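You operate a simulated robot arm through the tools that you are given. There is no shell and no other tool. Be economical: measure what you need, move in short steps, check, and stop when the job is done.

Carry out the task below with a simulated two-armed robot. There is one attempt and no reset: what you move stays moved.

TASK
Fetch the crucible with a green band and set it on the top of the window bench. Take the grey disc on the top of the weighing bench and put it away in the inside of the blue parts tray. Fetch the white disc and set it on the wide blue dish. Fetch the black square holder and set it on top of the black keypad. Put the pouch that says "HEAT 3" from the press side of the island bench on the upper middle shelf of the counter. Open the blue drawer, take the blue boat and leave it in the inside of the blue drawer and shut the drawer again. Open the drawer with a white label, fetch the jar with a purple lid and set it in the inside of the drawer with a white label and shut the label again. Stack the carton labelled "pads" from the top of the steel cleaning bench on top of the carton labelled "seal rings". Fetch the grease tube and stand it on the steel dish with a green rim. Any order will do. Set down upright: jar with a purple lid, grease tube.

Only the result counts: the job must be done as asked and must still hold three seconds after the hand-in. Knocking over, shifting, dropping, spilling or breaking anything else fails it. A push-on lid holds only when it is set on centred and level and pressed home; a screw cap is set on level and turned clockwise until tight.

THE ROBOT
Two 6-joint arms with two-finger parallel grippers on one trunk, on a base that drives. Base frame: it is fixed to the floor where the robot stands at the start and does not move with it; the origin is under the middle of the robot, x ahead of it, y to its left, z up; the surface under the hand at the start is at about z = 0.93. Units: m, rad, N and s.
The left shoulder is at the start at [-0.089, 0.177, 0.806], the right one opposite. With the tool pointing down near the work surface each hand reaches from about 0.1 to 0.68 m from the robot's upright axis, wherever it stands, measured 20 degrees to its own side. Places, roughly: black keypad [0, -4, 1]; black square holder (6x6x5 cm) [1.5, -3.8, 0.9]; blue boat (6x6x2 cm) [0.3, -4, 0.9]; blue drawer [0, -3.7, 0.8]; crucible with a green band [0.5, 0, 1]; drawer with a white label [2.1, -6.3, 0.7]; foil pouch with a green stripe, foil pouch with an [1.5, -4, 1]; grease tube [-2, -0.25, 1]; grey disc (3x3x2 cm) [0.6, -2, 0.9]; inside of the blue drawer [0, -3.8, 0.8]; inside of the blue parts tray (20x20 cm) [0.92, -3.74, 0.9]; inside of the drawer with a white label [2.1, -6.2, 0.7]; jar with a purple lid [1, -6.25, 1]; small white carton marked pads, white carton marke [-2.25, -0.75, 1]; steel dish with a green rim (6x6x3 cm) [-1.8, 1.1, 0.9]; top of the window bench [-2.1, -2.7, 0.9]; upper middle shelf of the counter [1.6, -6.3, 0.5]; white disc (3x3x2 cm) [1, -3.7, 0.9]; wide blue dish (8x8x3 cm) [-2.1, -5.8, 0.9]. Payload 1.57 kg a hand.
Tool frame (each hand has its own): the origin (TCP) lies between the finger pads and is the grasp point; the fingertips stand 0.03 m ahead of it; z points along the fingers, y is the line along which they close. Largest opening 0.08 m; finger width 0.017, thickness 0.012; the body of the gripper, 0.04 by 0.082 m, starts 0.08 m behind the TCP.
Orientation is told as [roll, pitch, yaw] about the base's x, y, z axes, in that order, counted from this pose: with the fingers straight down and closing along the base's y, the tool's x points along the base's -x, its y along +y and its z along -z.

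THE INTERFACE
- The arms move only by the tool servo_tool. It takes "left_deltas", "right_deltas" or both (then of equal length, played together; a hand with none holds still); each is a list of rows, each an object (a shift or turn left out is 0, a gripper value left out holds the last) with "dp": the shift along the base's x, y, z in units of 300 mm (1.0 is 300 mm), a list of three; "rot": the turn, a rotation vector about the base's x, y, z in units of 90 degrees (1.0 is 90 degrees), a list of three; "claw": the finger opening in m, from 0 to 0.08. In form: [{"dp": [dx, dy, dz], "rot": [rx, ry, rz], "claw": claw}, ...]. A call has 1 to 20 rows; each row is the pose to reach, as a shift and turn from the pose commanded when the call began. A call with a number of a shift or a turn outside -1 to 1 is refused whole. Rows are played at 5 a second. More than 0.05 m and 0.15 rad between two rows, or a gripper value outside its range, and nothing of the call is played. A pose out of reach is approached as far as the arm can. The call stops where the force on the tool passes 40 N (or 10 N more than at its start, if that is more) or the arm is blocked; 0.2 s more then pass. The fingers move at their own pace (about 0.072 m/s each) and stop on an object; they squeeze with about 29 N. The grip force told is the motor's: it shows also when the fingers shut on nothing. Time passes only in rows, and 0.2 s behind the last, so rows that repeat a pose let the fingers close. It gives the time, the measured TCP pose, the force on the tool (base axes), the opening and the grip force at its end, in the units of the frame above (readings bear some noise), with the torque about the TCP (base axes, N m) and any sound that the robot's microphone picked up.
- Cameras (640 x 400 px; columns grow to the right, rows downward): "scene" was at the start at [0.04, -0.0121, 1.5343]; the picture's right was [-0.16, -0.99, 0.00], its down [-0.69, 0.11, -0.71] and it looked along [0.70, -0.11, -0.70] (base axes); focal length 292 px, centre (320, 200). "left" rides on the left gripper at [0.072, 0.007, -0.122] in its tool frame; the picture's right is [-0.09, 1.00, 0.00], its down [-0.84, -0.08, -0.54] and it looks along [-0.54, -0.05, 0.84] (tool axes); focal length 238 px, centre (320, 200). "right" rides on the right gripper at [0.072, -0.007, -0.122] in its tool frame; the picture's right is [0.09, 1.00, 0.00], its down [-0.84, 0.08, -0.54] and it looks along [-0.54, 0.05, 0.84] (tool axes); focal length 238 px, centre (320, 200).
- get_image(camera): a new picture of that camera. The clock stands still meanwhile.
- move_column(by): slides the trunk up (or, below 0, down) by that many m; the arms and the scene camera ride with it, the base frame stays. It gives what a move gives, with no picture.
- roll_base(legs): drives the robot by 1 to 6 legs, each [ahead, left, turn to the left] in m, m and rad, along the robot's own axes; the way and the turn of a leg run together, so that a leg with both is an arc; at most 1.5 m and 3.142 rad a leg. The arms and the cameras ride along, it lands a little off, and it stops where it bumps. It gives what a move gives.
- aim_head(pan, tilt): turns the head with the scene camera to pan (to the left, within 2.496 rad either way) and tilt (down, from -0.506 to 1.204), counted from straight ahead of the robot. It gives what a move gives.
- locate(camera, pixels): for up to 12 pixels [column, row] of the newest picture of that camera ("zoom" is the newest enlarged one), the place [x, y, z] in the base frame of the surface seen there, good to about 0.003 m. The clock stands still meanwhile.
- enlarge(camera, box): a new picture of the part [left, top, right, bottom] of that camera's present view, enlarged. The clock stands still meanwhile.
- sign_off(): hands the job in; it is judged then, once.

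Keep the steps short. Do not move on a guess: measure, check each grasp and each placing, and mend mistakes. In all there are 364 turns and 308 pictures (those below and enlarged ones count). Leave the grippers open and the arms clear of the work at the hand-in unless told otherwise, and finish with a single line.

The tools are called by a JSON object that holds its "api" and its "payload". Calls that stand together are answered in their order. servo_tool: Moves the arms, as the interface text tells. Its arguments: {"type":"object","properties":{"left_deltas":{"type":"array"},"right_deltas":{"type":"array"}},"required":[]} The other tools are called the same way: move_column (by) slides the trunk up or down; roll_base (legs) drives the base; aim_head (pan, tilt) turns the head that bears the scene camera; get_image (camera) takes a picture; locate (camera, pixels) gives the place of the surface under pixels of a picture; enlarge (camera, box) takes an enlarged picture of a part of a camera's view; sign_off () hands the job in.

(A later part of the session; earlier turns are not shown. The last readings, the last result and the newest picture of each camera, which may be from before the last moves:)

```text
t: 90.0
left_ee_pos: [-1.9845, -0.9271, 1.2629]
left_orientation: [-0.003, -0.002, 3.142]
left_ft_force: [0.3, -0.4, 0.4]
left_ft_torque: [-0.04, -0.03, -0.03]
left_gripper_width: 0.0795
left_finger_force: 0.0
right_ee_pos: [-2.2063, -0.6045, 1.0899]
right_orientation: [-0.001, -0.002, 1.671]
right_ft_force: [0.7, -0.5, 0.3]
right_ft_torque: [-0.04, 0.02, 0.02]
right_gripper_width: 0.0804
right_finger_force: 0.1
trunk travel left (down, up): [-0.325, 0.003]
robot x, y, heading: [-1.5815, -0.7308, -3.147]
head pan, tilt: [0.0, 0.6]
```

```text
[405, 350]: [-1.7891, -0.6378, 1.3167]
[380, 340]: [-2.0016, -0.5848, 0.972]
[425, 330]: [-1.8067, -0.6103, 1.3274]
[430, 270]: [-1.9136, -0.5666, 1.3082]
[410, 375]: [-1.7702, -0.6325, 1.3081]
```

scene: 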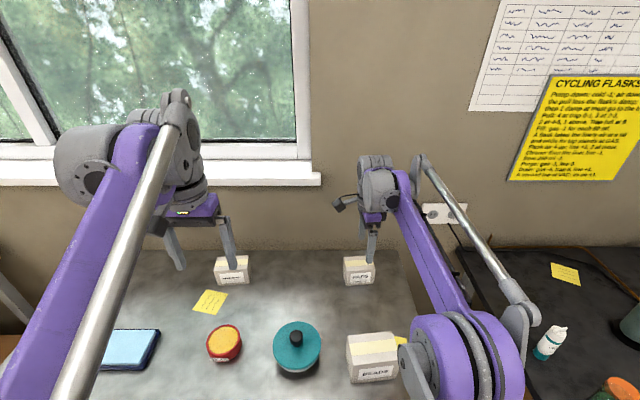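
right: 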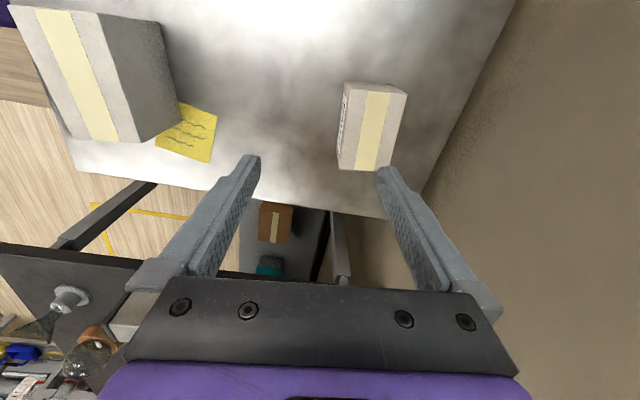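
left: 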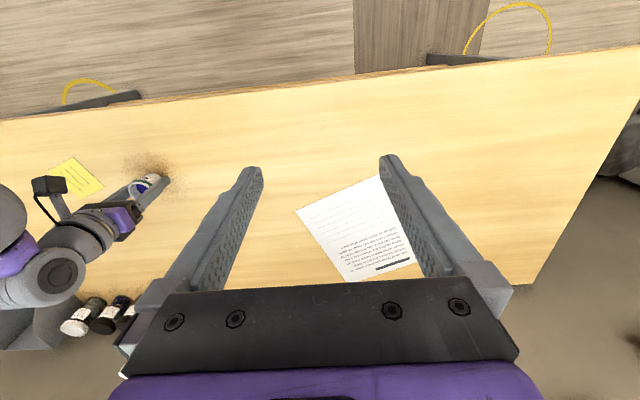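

Elbow is at z 1.31, so it is clear. The carton centre is (-2.263, -0.605); I'll align, descend to z 0.925 and close.

{"api": "servo_tool", "payload": {"right_deltas": [{"dp": [-0.1, 0, 0]}, {"dp": [-0.19, 0, 0]}, {"dp": [-0.19, 0, -0.13]}, {"dp": [-0.19, 0, -0.25]}, {"dp": [-0.19, 0, -0.35]}, {"dp": [-0.19, 0, -0.45]}, {"dp": [-0.19, 0, -0.55]}, {"dp": [-0.19, 0, -0.55]}]}}

{"api": "get_image", "payload": {"camera": "right"}}

```text
t: 91.8
left_ee_pos: [-1.9845, -0.9286, 1.2635]
left_orientation: [-0.002, -0.002, 3.14]
left_ft_force: [0.4, -0.4, -0.2]
left_ft_torque: [-0.01, 0.0, 0.0]
left_gripper_width: 0.0799
left_finger_force: 0.2
right_ee_pos: [-2.2632, -0.6038, 0.925]
right_orientation: [0.0, -0.001, 1.671]
right_ft_force: [0.0, -0.1, -0.2]
right_ft_torque: [-0.02, -0.01, -0.03]
right_gripper_width: 0.0801
right_finger_force: 0.1
right hand out of reach, approached as far as the arm can: row 2
trunk travel left (down, up): [-0.325, 0.003]
robot x, y, heading: [-1.5762, -0.7283, -3.139]
head pan, tilt: [0.0, 0.6]
```

```text
273 pictures are left
```

right: 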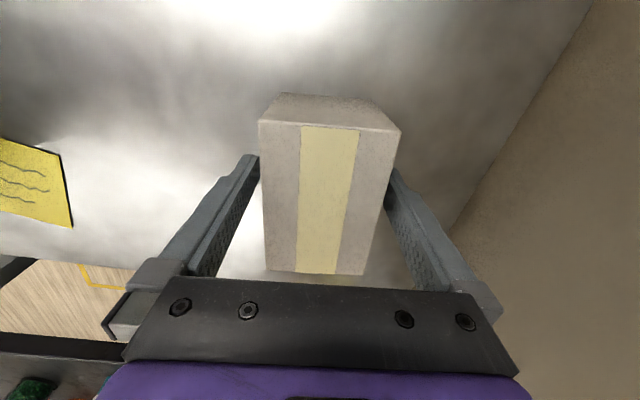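

The fingers straddle the carton. Closing, then lifting 0.1 m.

{"api": "servo_tool", "payload": {"right_deltas": [{"claw": 0.0}, {"claw": 0.0}, {"claw": 0.0}, {"dp": [0, 0, 0.12]}, {"dp": [0, 0, 0.25]}, {"dp": [0.05, 0, 0.36]}, {"dp": [0.1, 0, 0.42]}]}}

{"api": "get_image", "payload": {"camera": "right"}}

```text
t: 93.4
left_ee_pos: [-1.9832, -0.9277, 1.2627]
left_orientation: [-0.001, -0.001, 3.142]
left_ft_force: [0.2, -0.3, 0.5]
left_ft_torque: [-0.02, 0.0, 0.01]
left_gripper_width: 0.0799
left_finger_force: 0.1
right_ee_pos: [-2.2338, -0.606, 1.0537]
right_orientation: [0.001, 0.001, 1.671]
right_ft_force: [0.1, 0.2, -1.5]
right_ft_torque: [0.0, 0.03, -0.02]
right_gripper_width: 0.0592
right_finger_force: 28.9
trunk travel left (down, up): [-0.325, 0.003]
robot x, y, heading: [-1.5785, -0.7265, -3.144]
head pan, tilt: [0.0, 0.6]
```

```text
272 pictures are left
```

right: 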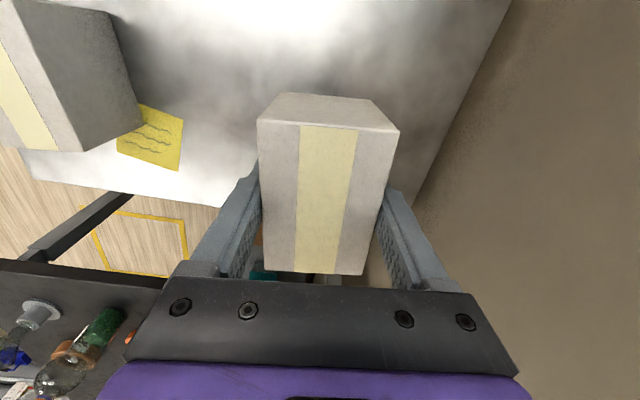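

Held (opening 0.059). Carton bottom is at z≈1.009, above the SEAL RINGS top at 0.951. I'll strafe left 0.40 m.

{"api": "roll_base", "payload": {"legs": [[0, 0.4, 0]]}}

{"api": "get_image", "payload": {"camera": "scene"}}

{"api": "get_image", "payload": {"camera": "right"}}

{"api": "get_image", "payload": {"camera": "left"}}

```text
t: 97.5
left_ee_pos: [-1.985, -1.3309, 1.2625]
left_orientation: [0.0, 0.0, 3.135]
left_ft_force: [0.7, -0.2, 0.3]
left_ft_torque: [0.01, 0.03, 0.01]
left_gripper_width: 0.0802
left_finger_force: 0.1
right_ee_pos: [-2.2348, -1.0067, 1.0522]
right_orientation: [-0.001, 0.001, 1.667]
right_ft_force: [-0.6, 0.1, -1.0]
right_ft_torque: [0.01, 0.0, -0.03]
right_gripper_width: 0.0595
right_finger_force: 29.0
trunk travel left (down, up): [-0.325, 0.003]
robot x, y, heading: [-1.5759, -1.1312, 3.142]
head pan, tilt: [0.0, 0.6]
```

```text
271 pictures are left
```

scene: 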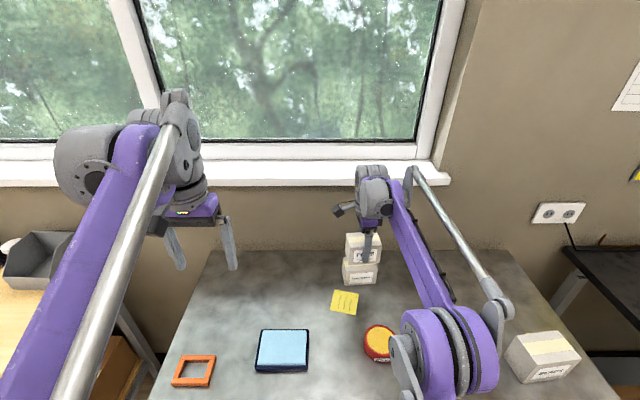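

```text
270 pictures are left
```

right: 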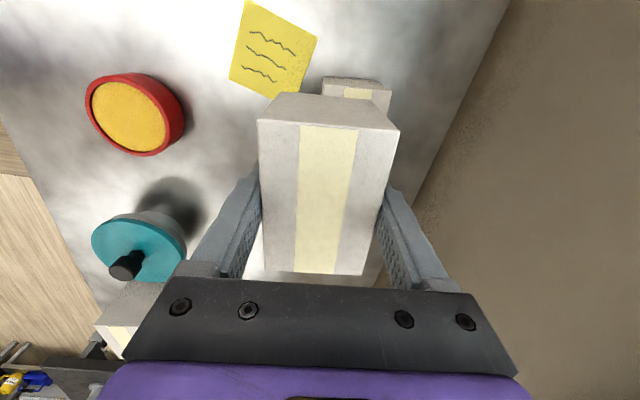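

```text
269 pictures are left
```

left: 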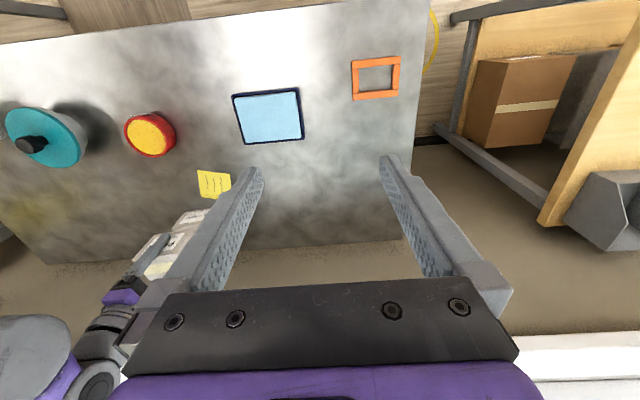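

I'll zoom in on the stack position to refine the SEAL RINGS centre before lowering.

{"api": "enlarge", "payload": {"camera": "scene", "box": [310, 215, 410, 300]}}

{"api": "enlarge", "payload": {"camera": "left", "box": [110, 180, 260, 300]}}

```text
4.71 times, centred on (360, 258) of scene
```

zoom: 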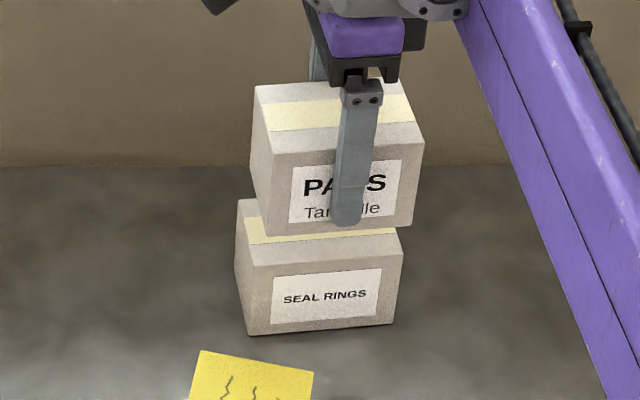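

```text
3.33 times, centred on (185, 240) of left
```

zoom: 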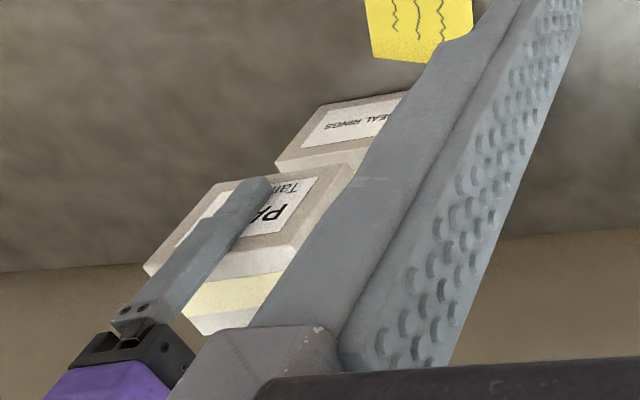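

{"api": "enlarge", "payload": {"camera": "scene", "box": [310, 215, 410, 300]}}

{"api": "locate", "payload": {"camera": "zoom", "pixels": [[252, 262], [400, 252], [240, 206], [252, 330], [392, 320], [325, 262], [280, 228], [320, 330]]}}

```text
4.71 times, centred on (360, 258) of scene
```

zoom: 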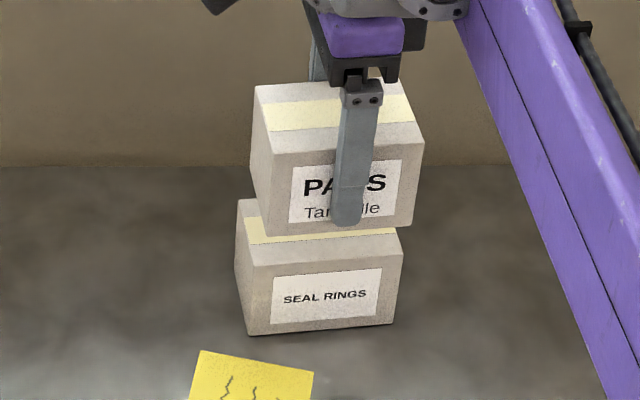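

```text
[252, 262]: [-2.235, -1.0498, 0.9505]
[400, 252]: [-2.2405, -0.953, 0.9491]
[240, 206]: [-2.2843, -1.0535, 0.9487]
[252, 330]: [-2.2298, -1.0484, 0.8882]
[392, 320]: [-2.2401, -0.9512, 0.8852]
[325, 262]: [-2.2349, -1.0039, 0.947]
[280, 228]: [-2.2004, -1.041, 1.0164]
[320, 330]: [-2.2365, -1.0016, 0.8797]
```

SEAL RINGS centre is about (-2.266, -1.002). Aligning and lowering to just above contact, then tiny steps.

{"api": "servo_tool", "payload": {"right_deltas": [{"dp": [-0.1, 0.015, 0]}, {"dp": [-0.104, 0.015, -0.08]}, {"dp": [-0.104, 0.015, -0.15]}, {"dp": [-0.104, 0.015, -0.172]}, {"dp": [-0.104, 0.015, -0.176]}, {"dp": [-0.104, 0.015, -0.18]}, {"dp": [-0.104, 0.015, -0.183]}]}}

```text
t: 99.1
left_ee_pos: [-1.986, -1.3314, 1.262]
left_orientation: [-0.002, 0.0, 3.136]
left_ft_force: [-0.5, 0.4, -0.4]
left_ft_torque: [-0.02, -0.02, 0.02]
left_gripper_width: 0.0799
left_finger_force: 0.1
right_ee_pos: [-2.2677, -1.0023, 0.997]
right_orientation: [-0.001, -0.001, 1.666]
right_ft_force: [-0.4, -0.4, -1.3]
right_ft_torque: [-0.01, -0.01, 0.0]
right_gripper_width: 0.0596
right_finger_force: 28.6
trunk travel left (down, up): [-0.325, 0.003]
robot x, y, heading: [-1.5772, -1.1307, 3.132]
head pan, tilt: [0.0, 0.6]
```

{"api": "servo_tool", "payload": {"right_deltas": [{"dp": [0, 0, -0.003]}, {"dp": [0, 0, -0.006]}, {"dp": [0, 0, -0.009]}]}}

{"api": "enlarge", "payload": {"camera": "scene", "box": [310, 215, 410, 300]}}

```text
t: 99.9
left_ee_pos: [-1.9859, -1.3317, 1.2632]
left_orientation: [-0.003, -0.002, 3.136]
left_ft_force: [1.4, 0.8, 1.0]
left_ft_torque: [0.01, 0.02, 0.0]
left_gripper_width: 0.0801
left_finger_force: 0.0
right_ee_pos: [-2.2674, -1.0016, 0.9956]
right_orientation: [0.001, 0.0, 1.666]
right_ft_force: [-2.7, 0.9, 8.7]
right_ft_torque: [0.03, 0.01, 0.01]
right_gripper_width: 0.0597
right_finger_force: 28.9
trunk travel left (down, up): [-0.325, 0.003]
robot x, y, heading: [-1.5779, -1.13, 3.139]
head pan, tilt: [0.0, 0.6]
```

```text
4.71 times, centred on (360, 258) of scene
```

zoom: 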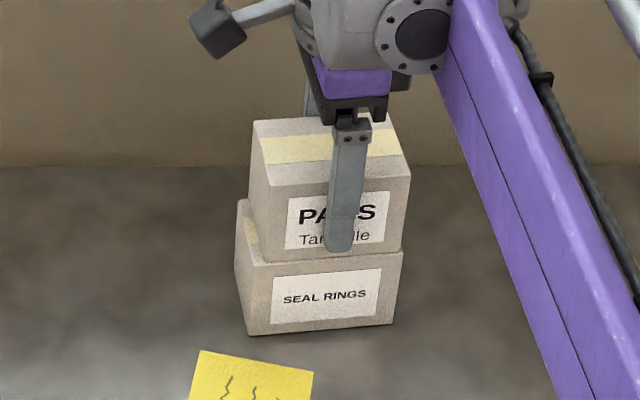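

Contact (8.7 N), stack well seated. Opening and lifting straight up.

{"api": "servo_tool", "payload": {"right_deltas": [{"claw": 0.08}, {"claw": 0.08}, {"claw": 0.08}, {"dp": [0, 0, 0.1]}, {"dp": [0, 0, 0.25]}, {"dp": [0.05, 0, 0.36]}, {"dp": [0.15, 0, 0.48]}, {"dp": [0.28, 0, 0.55]}]}}

{"api": "get_image", "payload": {"camera": "scene"}}

```text
t: 101.7
left_ee_pos: [-1.9851, -1.3304, 1.2632]
left_orientation: [-0.001, -0.002, 3.136]
left_ft_force: [0.2, 0.9, 0.5]
left_ft_torque: [0.0, 0.03, 0.04]
left_gripper_width: 0.0799
left_finger_force: 0.0
right_ee_pos: [-2.1809, -1.0028, 1.1588]
right_orientation: [-0.001, 0.002, 1.666]
right_ft_force: [-0.4, -0.9, -0.3]
right_ft_torque: [0.0, -0.01, -0.02]
right_gripper_width: 0.08
right_finger_force: 0.1
trunk travel left (down, up): [-0.325, 0.003]
robot x, y, heading: [-1.5768, -1.1334, 3.133]
head pan, tilt: [0.0, 0.6]
```

```text
264 pictures are left
```

scene: 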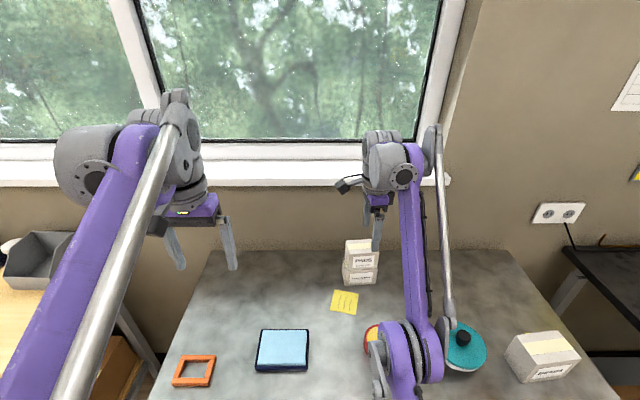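

The stack stands. Retracting the right hand and turning it back, clear of everything.

{"api": "servo_tool", "payload": {"right_deltas": [{"dp": [0.08, 0.0, 0.03], "rot": [0, 0, 0.085]}, {"dp": [0.16, 0.02, 0.06], "rot": [0, 0, 0.17]}, {"dp": [0.24, 0.05, 0.09], "rot": [0, 0, 0.255]}, {"dp": [0.32, 0.08, 0.12], "rot": [0, 0, 0.34]}, {"dp": [0.4, 0.1, 0.14], "rot": [0, 0, 0.425]}, {"dp": [0.48, 0.13, 0.16], "rot": [0, 0, 0.51]}, {"dp": [0.56, 0.16, 0.18], "rot": [0, 0, 0.595]}, {"dp": [0.64, 0.19, 0.2], "rot": [0, 0, 0.68]}, {"dp": [0.71, 0.22, 0.2], "rot": [0, 0, 0.765]}, {"dp": [0.77, 0.24, 0.2], "rot": [0, 0, 0.85]}, {"dp": [0.817, 0.26, 0.2], "rot": [0, 0, 0.936]}]}}

{"api": "roll_base", "payload": {"legs": [[-0.35, 0, 0], [0, -0.9, 0]]}}

{"api": "get_image", "payload": {"camera": "scene"}}

{"api": "get_image", "payload": {"camera": "left"}}

```text
t: 104.1
left_ee_pos: [-1.9849, -1.3312, 1.2626]
left_orientation: [-0.002, 0.0, 3.136]
left_ft_force: [0.5, 0.3, 1.0]
left_ft_torque: [0.0, 0.01, -0.01]
left_gripper_width: 0.0802
left_finger_force: 0.2
right_ee_pos: [-2.0917, -0.9166, 1.3008]
right_orientation: [0.002, 0.005, 3.113]
right_ft_force: [-0.2, 0.7, -0.1]
right_ft_torque: [0.01, 0.01, 0.0]
right_gripper_width: 0.0798
right_finger_force: 0.1
right hand out of reach, approached as far as the arm can: row 2, 3, 4, 5, 6, 7, 8, 9, 10, 11
trunk travel left (down, up): [-0.325, 0.003]
robot x, y, heading: [-1.5802, -1.1332, 3.136]
head pan, tilt: [0.0, 0.6]
```

```text
t: 114.1
left_ee_pos: [-1.6329, -0.4398, 1.2632]
left_orientation: [-0.003, -0.001, 3.129]
left_ft_force: [-0.2, -0.1, -0.2]
left_ft_torque: [0.04, 0.01, -0.02]
left_gripper_width: 0.0801
left_finger_force: 0.1
right_ee_pos: [-1.7349, -0.0248, 1.302]
right_orientation: [0.0, 0.001, 3.102]
right_ft_force: [0.3, -0.6, -0.6]
right_ft_torque: [0.01, 0.0, 0.0]
right_gripper_width: 0.08
right_finger_force: 0.0
trunk travel left (down, up): [-0.325, 0.003]
robot x, y, heading: [-1.2247, -0.2458, 3.128]
head pan, tilt: [0.0, 0.6]
```

```text
263 pictures are left
```

scene: 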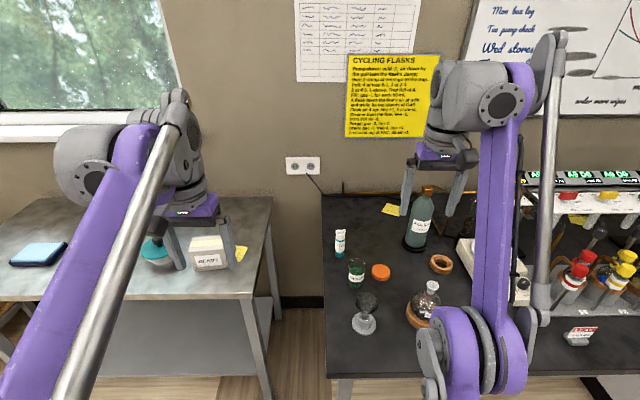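

```text
262 pictures are left
```

left: 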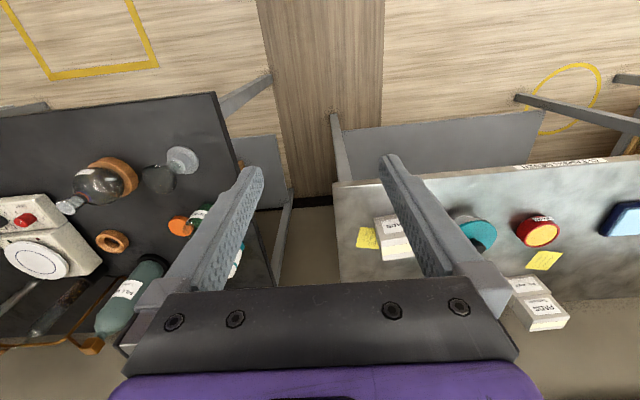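

The tube stands at pixel (340, 243), close to a green-content vial. Zooming and measuring.

{"api": "enlarge", "payload": {"camera": "scene", "box": [310, 185, 460, 340]}}

{"api": "enlarge", "payload": {"camera": "scene", "box": [320, 220, 380, 260]}}

{"api": "locate", "payload": {"camera": "zoom", "pixels": [[215, 95], [215, 150], [215, 200], [215, 290], [215, 365], [165, 200], [265, 200], [175, 100], [260, 100]]}}

```text
2.58 times, centred on (385, 262) of scene
```

zoom: 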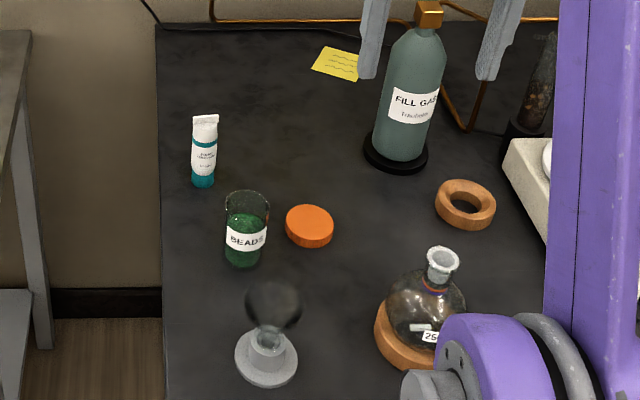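

```text
10.00 times, centred on (350, 240) of scene
```

zoom: 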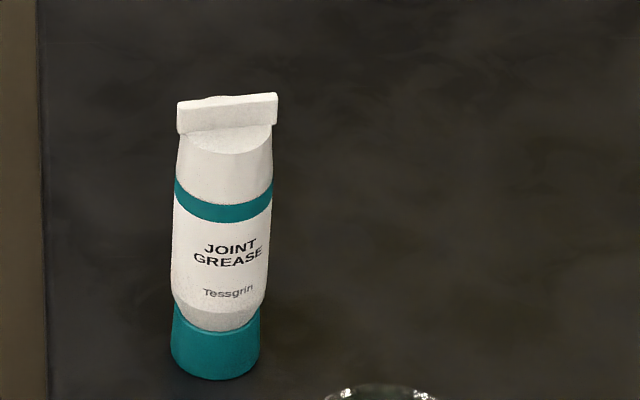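

```text
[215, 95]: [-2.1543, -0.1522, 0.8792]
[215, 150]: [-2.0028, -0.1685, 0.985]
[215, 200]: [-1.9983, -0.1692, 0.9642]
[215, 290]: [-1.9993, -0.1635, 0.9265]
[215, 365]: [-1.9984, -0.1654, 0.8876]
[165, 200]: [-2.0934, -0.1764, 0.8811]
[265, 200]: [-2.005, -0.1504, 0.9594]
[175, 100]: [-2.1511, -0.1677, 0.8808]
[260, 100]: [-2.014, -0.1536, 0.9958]
```

The tube stands on its teal cap; its centre is about (-2.014, -0.167). I'll measure its neighbours and the bench edge.

{"api": "locate", "payload": {"camera": "scene", "pixels": [[357, 262], [357, 285], [349, 270], [366, 270], [381, 271], [366, 300], [335, 376], [430, 190], [328, 240]]}}

```text
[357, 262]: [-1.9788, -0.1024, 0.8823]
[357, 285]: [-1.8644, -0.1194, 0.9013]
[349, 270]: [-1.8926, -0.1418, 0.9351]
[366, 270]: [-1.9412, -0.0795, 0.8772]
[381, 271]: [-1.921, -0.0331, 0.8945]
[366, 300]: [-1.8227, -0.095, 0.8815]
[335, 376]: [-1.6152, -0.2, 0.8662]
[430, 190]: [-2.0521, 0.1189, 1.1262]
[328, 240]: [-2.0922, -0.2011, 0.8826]
```

Neighbours are clear of the tube's grasp zone. I'll drive 0.13 m closer.

{"api": "roll_base", "payload": {"legs": [[0.13, 0, 0.01]]}}

{"api": "get_image", "payload": {"camera": "scene"}}

{"api": "get_image", "payload": {"camera": "right"}}

```text
t: 115.4
left_ee_pos: [-1.7587, -0.4435, 1.2632]
left_orientation: [-0.002, 0.0, 3.139]
left_ft_force: [-0.5, -0.9, 0.2]
left_ft_torque: [-0.03, 0.0, -0.02]
left_gripper_width: 0.0799
left_finger_force: 0.2
right_ee_pos: [-1.8658, -0.0295, 1.3007]
right_orientation: [0.0, 0.003, 3.111]
right_ft_force: [0.7, -0.1, 0.9]
right_ft_torque: [-0.01, 0.0, -0.03]
right_gripper_width: 0.08
right_finger_force: 0.0
trunk travel left (down, up): [-0.325, 0.003]
robot x, y, heading: [-1.3546, -0.2441, 3.139]
head pan, tilt: [0.0, 0.6]
```

```text
259 pictures are left
```

scene: 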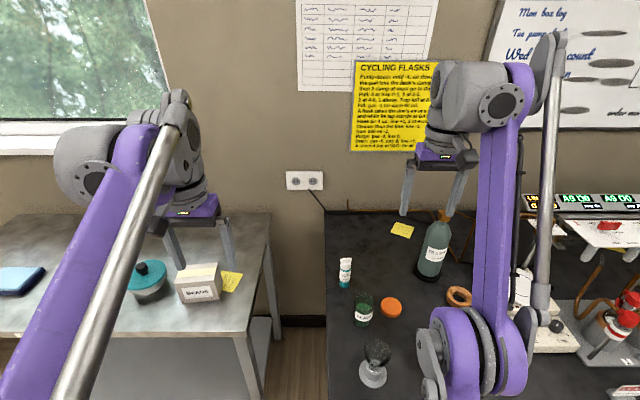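

```text
258 pictures are left
```

right: 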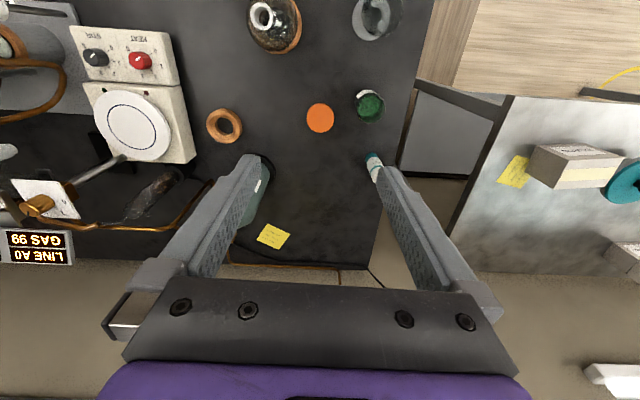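

Moving the right hand above the tube at z≈1.12, shifting sideways first, away from the bottle.

{"api": "servo_tool", "payload": {"right_deltas": [{"dp": [0, -0.15, 0]}, {"dp": [-0.05, -0.3, -0.03]}, {"dp": [-0.15, -0.4, -0.08]}, {"dp": [-0.25, -0.458, -0.15]}, {"dp": [-0.35, -0.458, -0.25]}, {"dp": [-0.43, -0.458, -0.37]}, {"dp": [-0.494, -0.458, -0.48]}, {"dp": [-0.494, -0.458, -0.5]}]}}

{"api": "get_image", "payload": {"camera": "right"}}

```text
t: 117.2
left_ee_pos: [-1.7611, -0.4438, 1.263]
left_orientation: [-0.002, -0.002, 3.139]
left_ft_force: [-0.7, 0.0, -0.6]
left_ft_torque: [0.01, 0.02, 0.01]
left_gripper_width: 0.08
left_finger_force: 0.0
right_ee_pos: [-1.9977, -0.1637, 1.1444]
right_orientation: [0.001, 0.002, 3.113]
right_ft_force: [0.4, 1.1, -0.3]
right_ft_torque: [0.01, 0.03, -0.01]
right_gripper_width: 0.0801
right_finger_force: 0.0
right hand out of reach, approached as far as the arm can: row 3, 4, 5, 6, 7, 8
trunk travel left (down, up): [-0.325, 0.003]
robot x, y, heading: [-1.3539, -0.2436, 3.139]
head pan, tilt: [0.0, 0.6]
```

```text
257 pictures are left
```

right: 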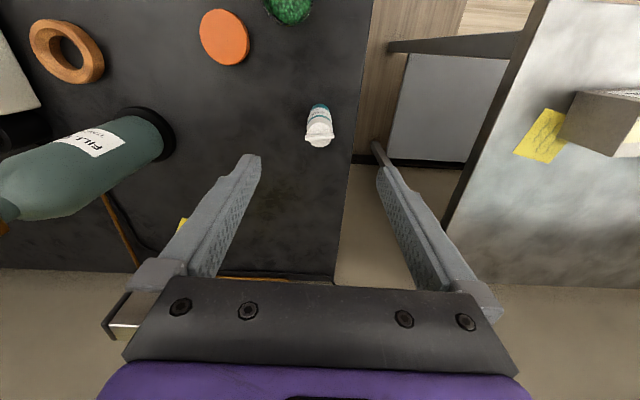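

{"api": "locate", "payload": {"camera": "right", "pixels": [[310, 137], [331, 137], [320, 140], [320, 120], [321, 107]]}}

{"api": "enlarge", "payload": {"camera": "right", "box": [280, 80, 360, 160]}}

```text
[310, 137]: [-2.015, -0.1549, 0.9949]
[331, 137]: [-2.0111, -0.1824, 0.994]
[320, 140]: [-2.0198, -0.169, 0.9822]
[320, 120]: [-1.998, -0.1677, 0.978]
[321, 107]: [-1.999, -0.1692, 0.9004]
```

```text
5.00 times, centred on (320, 120) of right
```

zoom: 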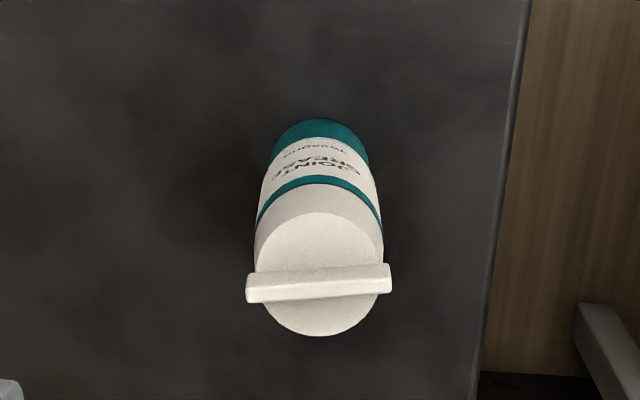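

Tube axis is about (-2.014, -0.169). I'll lower to z≈1.05 (tips still above the tube) and see where the arm really is.

{"api": "servo_tool", "payload": {"right_deltas": [{"dp": [-0.02, -0.01, -0.12]}, {"dp": [-0.03, -0.015, -0.24]}, {"dp": [-0.04, -0.018, -0.31]}, {"dp": [-0.054, -0.018, -0.31]}]}}

```text
t: 118.2
left_ee_pos: [-1.7619, -0.4454, 1.2634]
left_orientation: [0.0, 0.0, 3.139]
left_ft_force: [0.0, -1.0, -0.1]
left_ft_torque: [-0.04, -0.04, 0.03]
left_gripper_width: 0.0799
left_finger_force: 0.1
right_ee_pos: [-2.0146, -0.1688, 1.0527]
right_orientation: [0.0, 0.002, 3.112]
right_ft_force: [0.3, -0.4, -0.5]
right_ft_torque: [0.01, 0.02, 0.05]
right_gripper_width: 0.0798
right_finger_force: 0.0
trunk travel left (down, up): [-0.325, 0.003]
robot x, y, heading: [-1.3556, -0.243, 3.142]
head pan, tilt: [0.0, 0.6]
```

Exactly over the tube. Descending to z 0.945 and closing.

{"api": "servo_tool", "payload": {"right_deltas": [{"dp": [0, 0, -0.13]}, {"dp": [0, 0, -0.25]}, {"dp": [0, 0, -0.359]}, {"dp": [0, 0, -0.359], "claw": 0.0}, {"dp": [0, 0, -0.359]}, {"dp": [0, 0, -0.359]}, {"dp": [0, 0, -0.359]}]}}

{"api": "get_image", "payload": {"camera": "right"}}

```text
t: 119.8
left_ee_pos: [-1.7615, -0.4439, 1.2639]
left_orientation: [0.0, 0.0, 3.139]
left_ft_force: [0.8, -0.3, -0.6]
left_ft_torque: [-0.01, -0.02, 0.03]
left_gripper_width: 0.0797
left_finger_force: 0.1
right_ee_pos: [-2.0148, -0.171, 0.9467]
right_orientation: [0.001, 0.002, 3.112]
right_ft_force: [0.6, -0.1, 0.2]
right_ft_torque: [-0.01, -0.04, 0.04]
right_gripper_width: 0.0328
right_finger_force: 29.2
trunk travel left (down, up): [-0.325, 0.003]
robot x, y, heading: [-1.3578, -0.2451, 3.142]
head pan, tilt: [0.0, 0.6]
```

```text
255 pictures are left
```

right: 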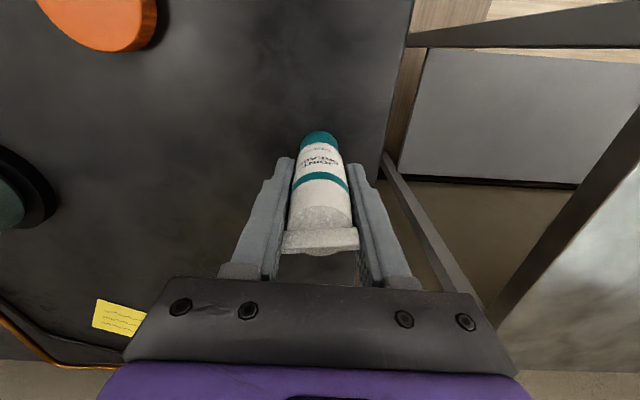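

Gripped (0.033 wide, 29 N). Lifting and pulling back.

{"api": "servo_tool", "payload": {"right_deltas": [{"dp": [0, 0, 0.13]}, {"dp": [0, 0, 0.28]}, {"dp": [0.03, 0, 0.42]}, {"dp": [0.1, 0, 0.55]}, {"dp": [0.22, 0.02, 0.65]}, {"dp": [0.36, 0.04, 0.7]}, {"dp": [0.5, 0.06, 0.72]}, {"dp": [0.64, 0.1, 0.72]}, {"dp": [0.78, 0.16, 0.72]}]}}

{"api": "roll_base", "payload": {"legs": [[-0.55, 0, 0], [0, -1.2, 0]]}}

{"api": "get_image", "payload": {"camera": "scene"}}

{"api": "get_image", "payload": {"camera": "right"}}

```text
t: 121.8
left_ee_pos: [-1.7597, -0.4431, 1.2636]
left_orientation: [-0.002, -0.002, 3.137]
left_ft_force: [-0.1, 1.0, -0.4]
left_ft_torque: [0.02, 0.03, -0.01]
left_gripper_width: 0.0799
left_finger_force: 0.2
right_ee_pos: [-1.7764, -0.121, 1.1623]
right_orientation: [0.002, 0.004, 3.113]
right_ft_force: [0.2, 1.1, -1.3]
right_ft_torque: [-0.02, 0.03, 0.01]
right_gripper_width: 0.0329
right_finger_force: 28.9
trunk travel left (down, up): [-0.325, 0.003]
robot x, y, heading: [-1.3527, -0.2463, 3.138]
head pan, tilt: [0.0, 0.6]
```

```text
t: 135.4
left_ee_pos: [-1.1915, 0.7591, 1.2635]
left_orientation: [-0.002, 0.0, 3.128]
left_ft_force: [1.2, -0.9, -0.6]
left_ft_torque: [0.03, 0.01, 0.01]
left_gripper_width: 0.0803
left_finger_force: 0.1
right_ee_pos: [-1.2043, 1.0813, 1.1615]
right_orientation: [0.0, 0.002, 3.101]
right_ft_force: [-0.9, -0.2, -1.0]
right_ft_torque: [0.04, 0.05, -0.01]
right_gripper_width: 0.033
right_finger_force: 28.9
trunk travel left (down, up): [-0.325, 0.003]
robot x, y, heading: [-0.7813, 0.9509, 3.126]
head pan, tilt: [0.0, 0.6]
```

```text
254 pictures are left
```

scene: 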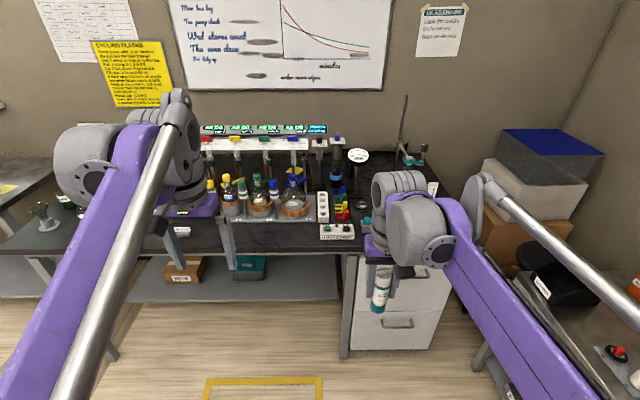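

```text
253 pictures are left
```

right: 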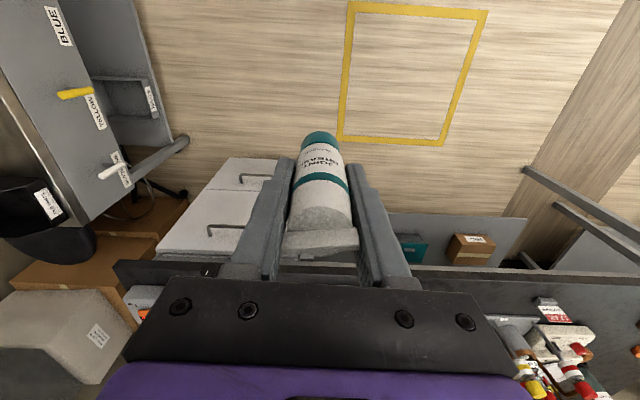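

The dish should be near (-1.8, 1.1), about pixel (370, 210), half-hidden by the arm. Zooming there.

{"api": "enlarge", "payload": {"camera": "scene", "box": [300, 120, 460, 260]}}

{"api": "get_image", "payload": {"camera": "left"}}

```text
2.86 times, centred on (380, 190) of scene
```

zoom: 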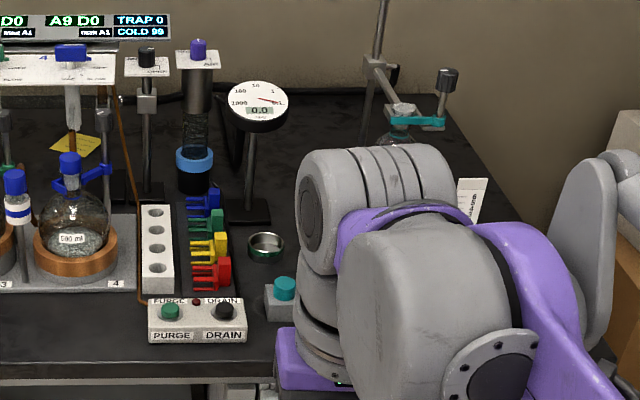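

```text
251 pictures are left
```

left: 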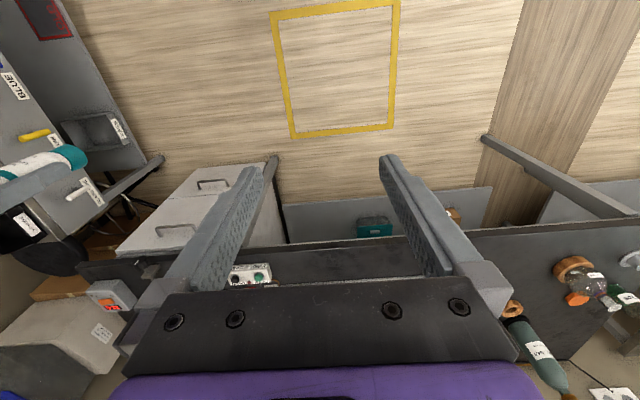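

The dish is at zoom (265, 247). Measuring it and its neighbours.

{"api": "enlarge", "payload": {"camera": "scene", "box": [335, 160, 395, 230]}}

```text
5.71 times, centred on (365, 195) of scene
```

zoom: 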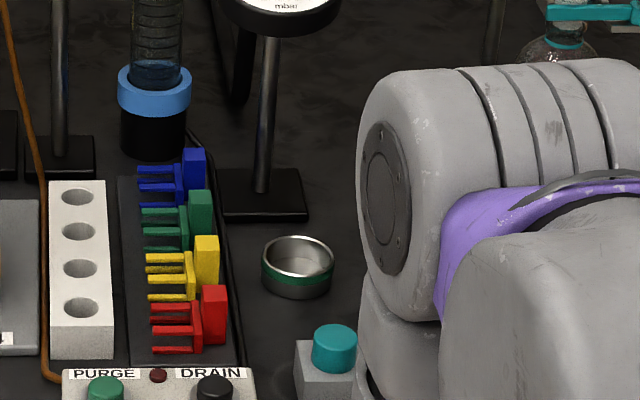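

{"api": "locate", "payload": {"camera": "zoom", "pixels": [[264, 260], [332, 262], [298, 237], [298, 283], [298, 262], [298, 272], [332, 325], [345, 345], [285, 15], [215, 320], [240, 205], [298, 310]]}}

{"api": "locate", "payload": {"camera": "scene", "pixels": [[330, 236], [330, 255], [350, 152], [370, 170], [417, 145], [345, 240], [400, 120]]}}

```text
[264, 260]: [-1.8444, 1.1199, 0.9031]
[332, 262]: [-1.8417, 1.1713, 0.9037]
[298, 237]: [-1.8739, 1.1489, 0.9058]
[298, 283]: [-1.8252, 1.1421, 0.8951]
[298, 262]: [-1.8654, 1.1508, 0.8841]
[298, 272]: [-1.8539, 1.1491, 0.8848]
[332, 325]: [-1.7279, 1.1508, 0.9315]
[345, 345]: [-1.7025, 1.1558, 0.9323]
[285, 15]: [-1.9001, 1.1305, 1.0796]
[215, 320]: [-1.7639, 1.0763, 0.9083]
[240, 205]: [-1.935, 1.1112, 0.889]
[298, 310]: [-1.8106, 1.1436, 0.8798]
```

```text
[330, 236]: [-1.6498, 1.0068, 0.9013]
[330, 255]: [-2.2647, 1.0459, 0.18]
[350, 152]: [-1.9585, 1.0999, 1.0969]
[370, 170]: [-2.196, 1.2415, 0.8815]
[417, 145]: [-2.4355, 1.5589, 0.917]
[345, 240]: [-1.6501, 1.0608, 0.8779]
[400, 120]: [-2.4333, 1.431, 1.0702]
```

Dish centre is about (-1.847, 1.146), floor z≈0.884, rim 0.906. The gauge dial just behind it (x≈-1.90 to -1.96, z≈1.08) may be close to the wrist, so I'll measure the hand's thickness and the dial.

{"api": "enlarge", "payload": {"camera": "scene", "box": [340, 160, 460, 320]}}

{"api": "locate", "payload": {"camera": "zoom", "pixels": [[150, 190], [200, 185], [200, 215], [200, 245], [200, 260], [150, 240], [165, 120], [205, 280]]}}

{"api": "enlarge", "payload": {"camera": "scene", "box": [335, 130, 385, 180]}}

```text
2.50 times, centred on (400, 240) of scene
```

zoom: 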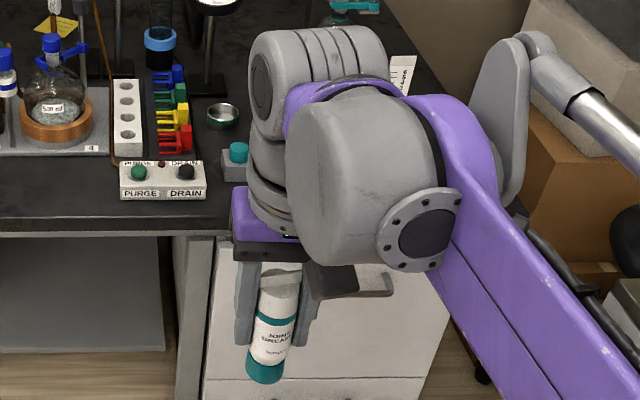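

```text
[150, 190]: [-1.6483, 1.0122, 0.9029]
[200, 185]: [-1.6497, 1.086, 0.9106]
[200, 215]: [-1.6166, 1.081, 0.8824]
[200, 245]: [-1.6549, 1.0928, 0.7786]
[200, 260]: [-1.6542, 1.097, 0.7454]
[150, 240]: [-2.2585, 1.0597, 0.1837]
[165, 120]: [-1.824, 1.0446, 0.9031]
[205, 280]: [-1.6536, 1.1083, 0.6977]
```

```text
8.00 times, centred on (360, 155) of scene
```

zoom: 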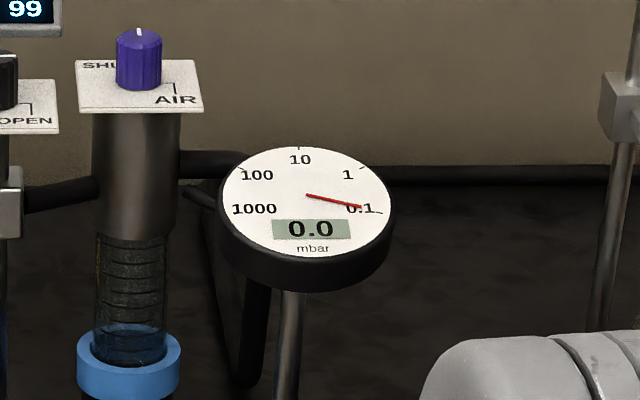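

{"api": "locate", "payload": {"camera": "zoom", "pixels": [[225, 205], [390, 215], [305, 150], [305, 252], [305, 285], [300, 200]]}}

{"api": "locate", "payload": {"camera": "scene", "pixels": [[440, 235], [440, 250], [448, 245], [445, 258], [380, 245], [380, 250], [384, 258], [400, 262]]}}

```text
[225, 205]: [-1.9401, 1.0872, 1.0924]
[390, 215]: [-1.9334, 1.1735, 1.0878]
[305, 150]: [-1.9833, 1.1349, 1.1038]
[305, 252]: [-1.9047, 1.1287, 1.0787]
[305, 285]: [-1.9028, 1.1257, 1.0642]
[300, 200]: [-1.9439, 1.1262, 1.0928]
```

```text
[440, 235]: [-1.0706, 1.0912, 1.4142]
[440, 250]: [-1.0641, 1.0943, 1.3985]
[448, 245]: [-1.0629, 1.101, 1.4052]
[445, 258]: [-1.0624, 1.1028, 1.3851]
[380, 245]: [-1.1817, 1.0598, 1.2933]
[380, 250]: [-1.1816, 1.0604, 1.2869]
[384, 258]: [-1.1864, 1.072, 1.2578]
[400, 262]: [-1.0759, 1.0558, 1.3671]
```

The hand near the dial height is only ±0.023 m thick, so there is about 3 cm clearance. I'll check the cabinet on the right side before driving forward.

{"api": "locate", "payload": {"camera": "scene", "pixels": [[560, 340], [620, 355], [590, 350], [540, 290], [495, 270], [400, 310]]}}

{"api": "locate", "payload": {"camera": "right", "pixels": [[60, 215], [140, 100], [175, 140], [150, 160]]}}

```text
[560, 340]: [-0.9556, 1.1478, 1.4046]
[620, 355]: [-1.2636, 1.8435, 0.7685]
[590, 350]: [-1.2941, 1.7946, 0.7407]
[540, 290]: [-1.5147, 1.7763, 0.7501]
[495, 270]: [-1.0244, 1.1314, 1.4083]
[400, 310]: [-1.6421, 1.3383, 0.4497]
```

```text
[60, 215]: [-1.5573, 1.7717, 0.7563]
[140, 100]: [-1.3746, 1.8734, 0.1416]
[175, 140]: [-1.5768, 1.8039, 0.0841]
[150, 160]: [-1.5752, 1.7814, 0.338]
```

Plenty of room. Driving ahead 0.53 m.

{"api": "roll_base", "payload": {"legs": [[0.53, -0.04, 0.015]]}}

{"api": "get_image", "payload": {"camera": "right"}}

{"api": "get_image", "payload": {"camera": "scene"}}

```text
t: 138.5
left_ee_pos: [-1.7224, 0.795, 1.263]
left_orientation: [-0.003, 0.0, -3.142]
left_ft_force: [-0.2, 0.0, -0.3]
left_ft_torque: [0.0, -0.02, 0.0]
left_gripper_width: 0.0801
left_finger_force: 0.0
right_ee_pos: [-1.7402, 1.117, 1.1608]
right_orientation: [0.0, 0.001, 3.116]
right_ft_force: [0.5, -1.0, -0.4]
right_ft_torque: [-0.01, -0.03, 0.01]
right_gripper_width: 0.0331
right_finger_force: 29.0
trunk travel left (down, up): [-0.325, 0.003]
robot x, y, heading: [-1.3179, 0.9933, -3.14]
head pan, tilt: [0.0, 0.6]
```

```text
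247 pictures are left
```

right: 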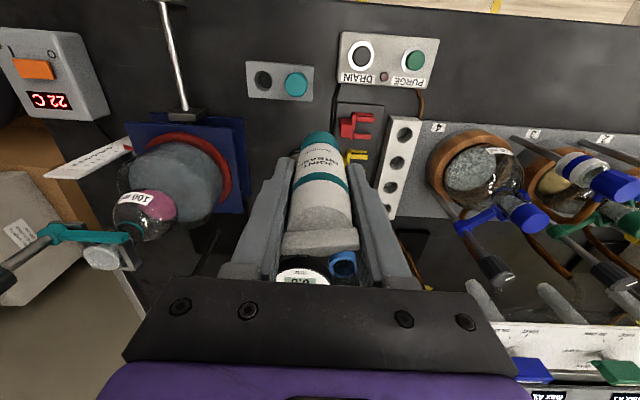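

```text
246 pictures are left
```

scene: 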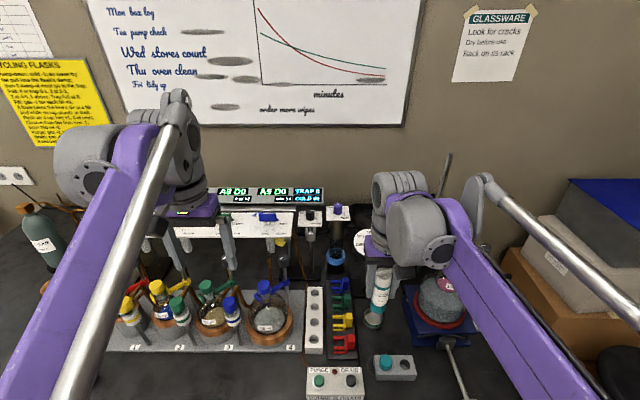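

A heater with a flask and clamp stand stands to the right; checking its clearance to the dish.

{"api": "locate", "payload": {"camera": "right", "pixels": [[240, 180], [228, 175], [145, 210], [130, 230], [105, 255], [345, 262], [300, 276], [270, 250]]}}

{"api": "enlarge", "payload": {"camera": "scene", "box": [320, 220, 480, 360]}}

{"api": "locate", "payload": {"camera": "scene", "pixels": [[411, 300], [420, 300], [440, 280], [460, 295], [372, 322], [375, 310], [447, 165]]}}

```text
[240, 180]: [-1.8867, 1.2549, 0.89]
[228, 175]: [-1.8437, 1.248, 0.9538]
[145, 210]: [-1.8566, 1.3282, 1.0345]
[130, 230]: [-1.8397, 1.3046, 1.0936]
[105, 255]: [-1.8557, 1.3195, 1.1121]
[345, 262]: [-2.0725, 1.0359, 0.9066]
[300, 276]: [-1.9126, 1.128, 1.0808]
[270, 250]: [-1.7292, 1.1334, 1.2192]
```

```text
2.86 times, centred on (400, 290) of scene
```

zoom: 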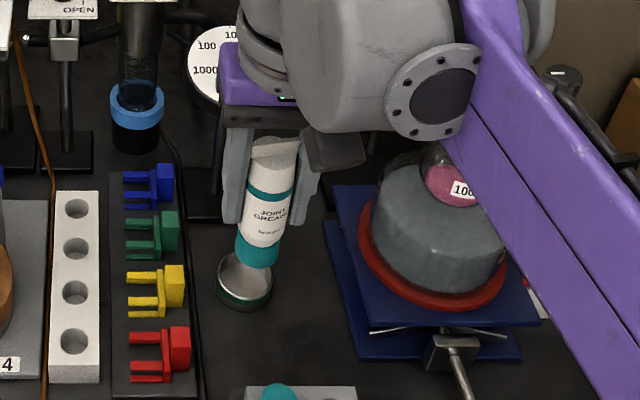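

```text
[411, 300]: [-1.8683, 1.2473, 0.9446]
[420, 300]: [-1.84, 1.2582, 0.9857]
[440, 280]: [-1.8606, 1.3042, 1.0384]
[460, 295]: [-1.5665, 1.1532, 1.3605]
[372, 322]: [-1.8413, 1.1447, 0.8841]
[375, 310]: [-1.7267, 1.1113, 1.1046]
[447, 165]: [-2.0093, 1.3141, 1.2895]
```

Clear on all sides. Moving over the dish, then descending to ~12 mm above its floor.

{"api": "servo_tool", "payload": {"right_deltas": [{"dp": [-0.12, 0.04, 0]}, {"dp": [-0.24, 0.08, 0]}, {"dp": [-0.35, 0.097, 0]}, {"dp": [-0.35, 0.097, -0.14]}, {"dp": [-0.35, 0.097, -0.28]}, {"dp": [-0.35, 0.097, -0.42]}, {"dp": [-0.35, 0.097, -0.54]}, {"dp": [-0.35, 0.097, -0.54]}]}}

{"api": "get_image", "payload": {"camera": "right"}}

{"api": "enlarge", "payload": {"camera": "scene", "box": [320, 220, 480, 360]}}

```text
t: 140.3
left_ee_pos: [-1.7225, 0.7955, 1.2624]
left_orientation: [-0.002, 0.001, -3.14]
left_ft_force: [-0.5, 0.3, 0.7]
left_ft_torque: [-0.01, -0.04, -0.04]
left_gripper_width: 0.0799
left_finger_force: 0.1
right_ee_pos: [-1.8451, 1.1437, 0.9994]
right_orientation: [0.0, 0.0, 3.116]
right_ft_force: [-0.1, 0.0, -1.2]
right_ft_torque: [0.0, -0.02, -0.01]
right_gripper_width: 0.0328
right_finger_force: 29.2
trunk travel left (down, up): [-0.325, 0.003]
robot x, y, heading: [-1.3133, 0.9989, -3.139]
head pan, tilt: [0.0, 0.6]
```

```text
244 pictures are left
```

right: 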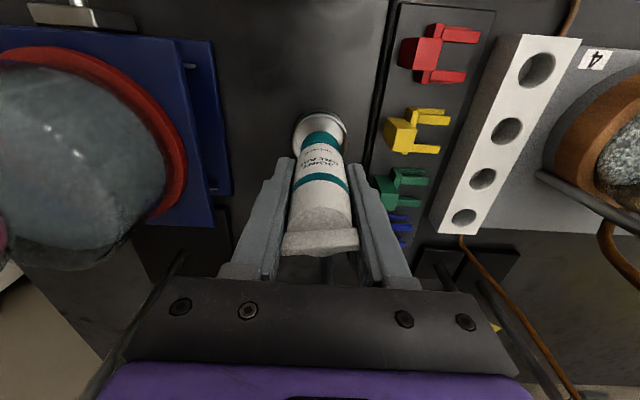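

```text
2.86 times, centred on (400, 290) of scene
```

zoom: 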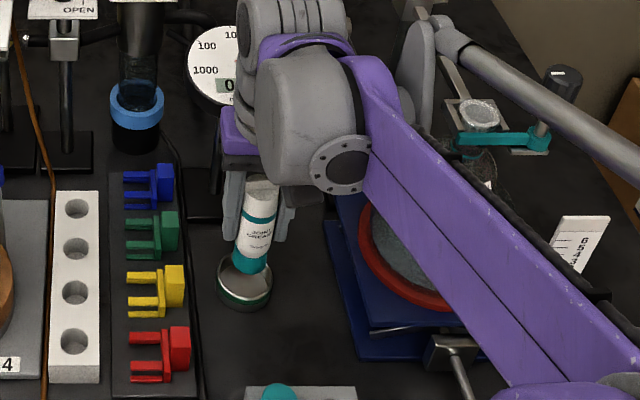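

Checking forearm clearance over the heater flask before the last 35 mm.

{"api": "locate", "payload": {"camera": "zoom", "pixels": [[390, 210], [430, 250], [470, 310], [490, 170], [470, 190], [440, 170], [246, 300], [270, 280]]}}

```text
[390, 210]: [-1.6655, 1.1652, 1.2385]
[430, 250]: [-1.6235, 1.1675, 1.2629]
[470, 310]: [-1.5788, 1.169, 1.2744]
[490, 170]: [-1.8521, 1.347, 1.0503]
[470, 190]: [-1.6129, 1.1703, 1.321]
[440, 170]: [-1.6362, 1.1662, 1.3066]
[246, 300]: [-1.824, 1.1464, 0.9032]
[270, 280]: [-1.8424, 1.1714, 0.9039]
```

All clear. Lowering the tube into the dish in small steps.

{"api": "servo_tool", "payload": {"right_deltas": [{"dp": [0, 0.005, -0.06]}, {"dp": [0, 0.005, -0.11]}, {"dp": [0, 0.005, -0.14]}, {"dp": [0, 0.005, -0.15]}, {"dp": [0, 0.005, -0.153]}, {"dp": [0, 0.005, -0.156]}]}}

{"api": "enlarge", "payload": {"camera": "scene", "box": [340, 260, 420, 340]}}

```text
t: 141.7
left_ee_pos: [-1.7222, 0.7949, 1.2623]
left_orientation: [-0.001, 0.0, -3.142]
left_ft_force: [0.3, 0.5, -0.1]
left_ft_torque: [0.0, -0.03, 0.01]
left_gripper_width: 0.0803
left_finger_force: 0.1
right_ee_pos: [-1.8457, 1.1484, 0.9528]
right_orientation: [0.0, 0.002, 3.116]
right_ft_force: [0.4, 0.8, -0.7]
right_ft_torque: [-0.04, 0.03, 0.01]
right_gripper_width: 0.0328
right_finger_force: 29.1
trunk travel left (down, up): [-0.325, 0.003]
robot x, y, heading: [-1.3158, 0.9945, -3.138]
head pan, tilt: [0.0, 0.6]
```

```text
5.00 times, centred on (380, 300) of scene
```

zoom: 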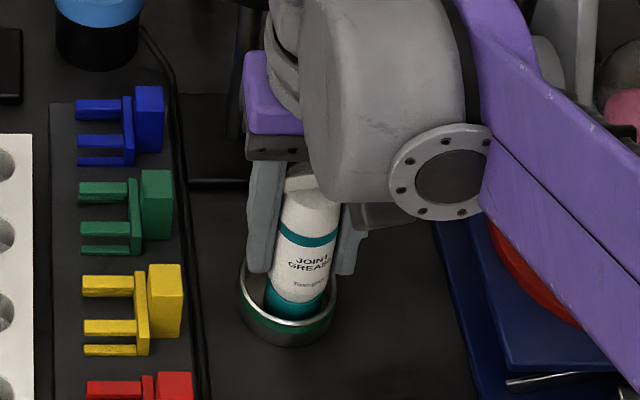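

The base is inside the rim; no contact force yet. Continuing in 1 mm steps.

{"api": "servo_tool", "payload": {"right_deltas": [{"dp": [0, 0, -0.003]}, {"dp": [0, 0, -0.006]}, {"dp": [0, 0, -0.009]}]}}

```text
t: 142.5
left_ee_pos: [-1.7217, 0.7946, 1.264]
left_orientation: [-0.001, 0.0, -3.142]
left_ft_force: [-0.5, 0.0, -1.0]
left_ft_torque: [-0.03, 0.02, 0.01]
left_gripper_width: 0.0799
left_finger_force: 0.1
right_ee_pos: [-1.8457, 1.147, 0.9498]
right_orientation: [0.001, 0.001, 3.116]
right_ft_force: [0.3, 0.1, 5.9]
right_ft_torque: [0.04, 0.0, 0.02]
right_gripper_width: 0.0329
right_finger_force: 28.9
trunk travel left (down, up): [-0.325, 0.003]
robot x, y, heading: [-1.315, 0.9943, -3.14]
head pan, tilt: [0.0, 0.6]
```

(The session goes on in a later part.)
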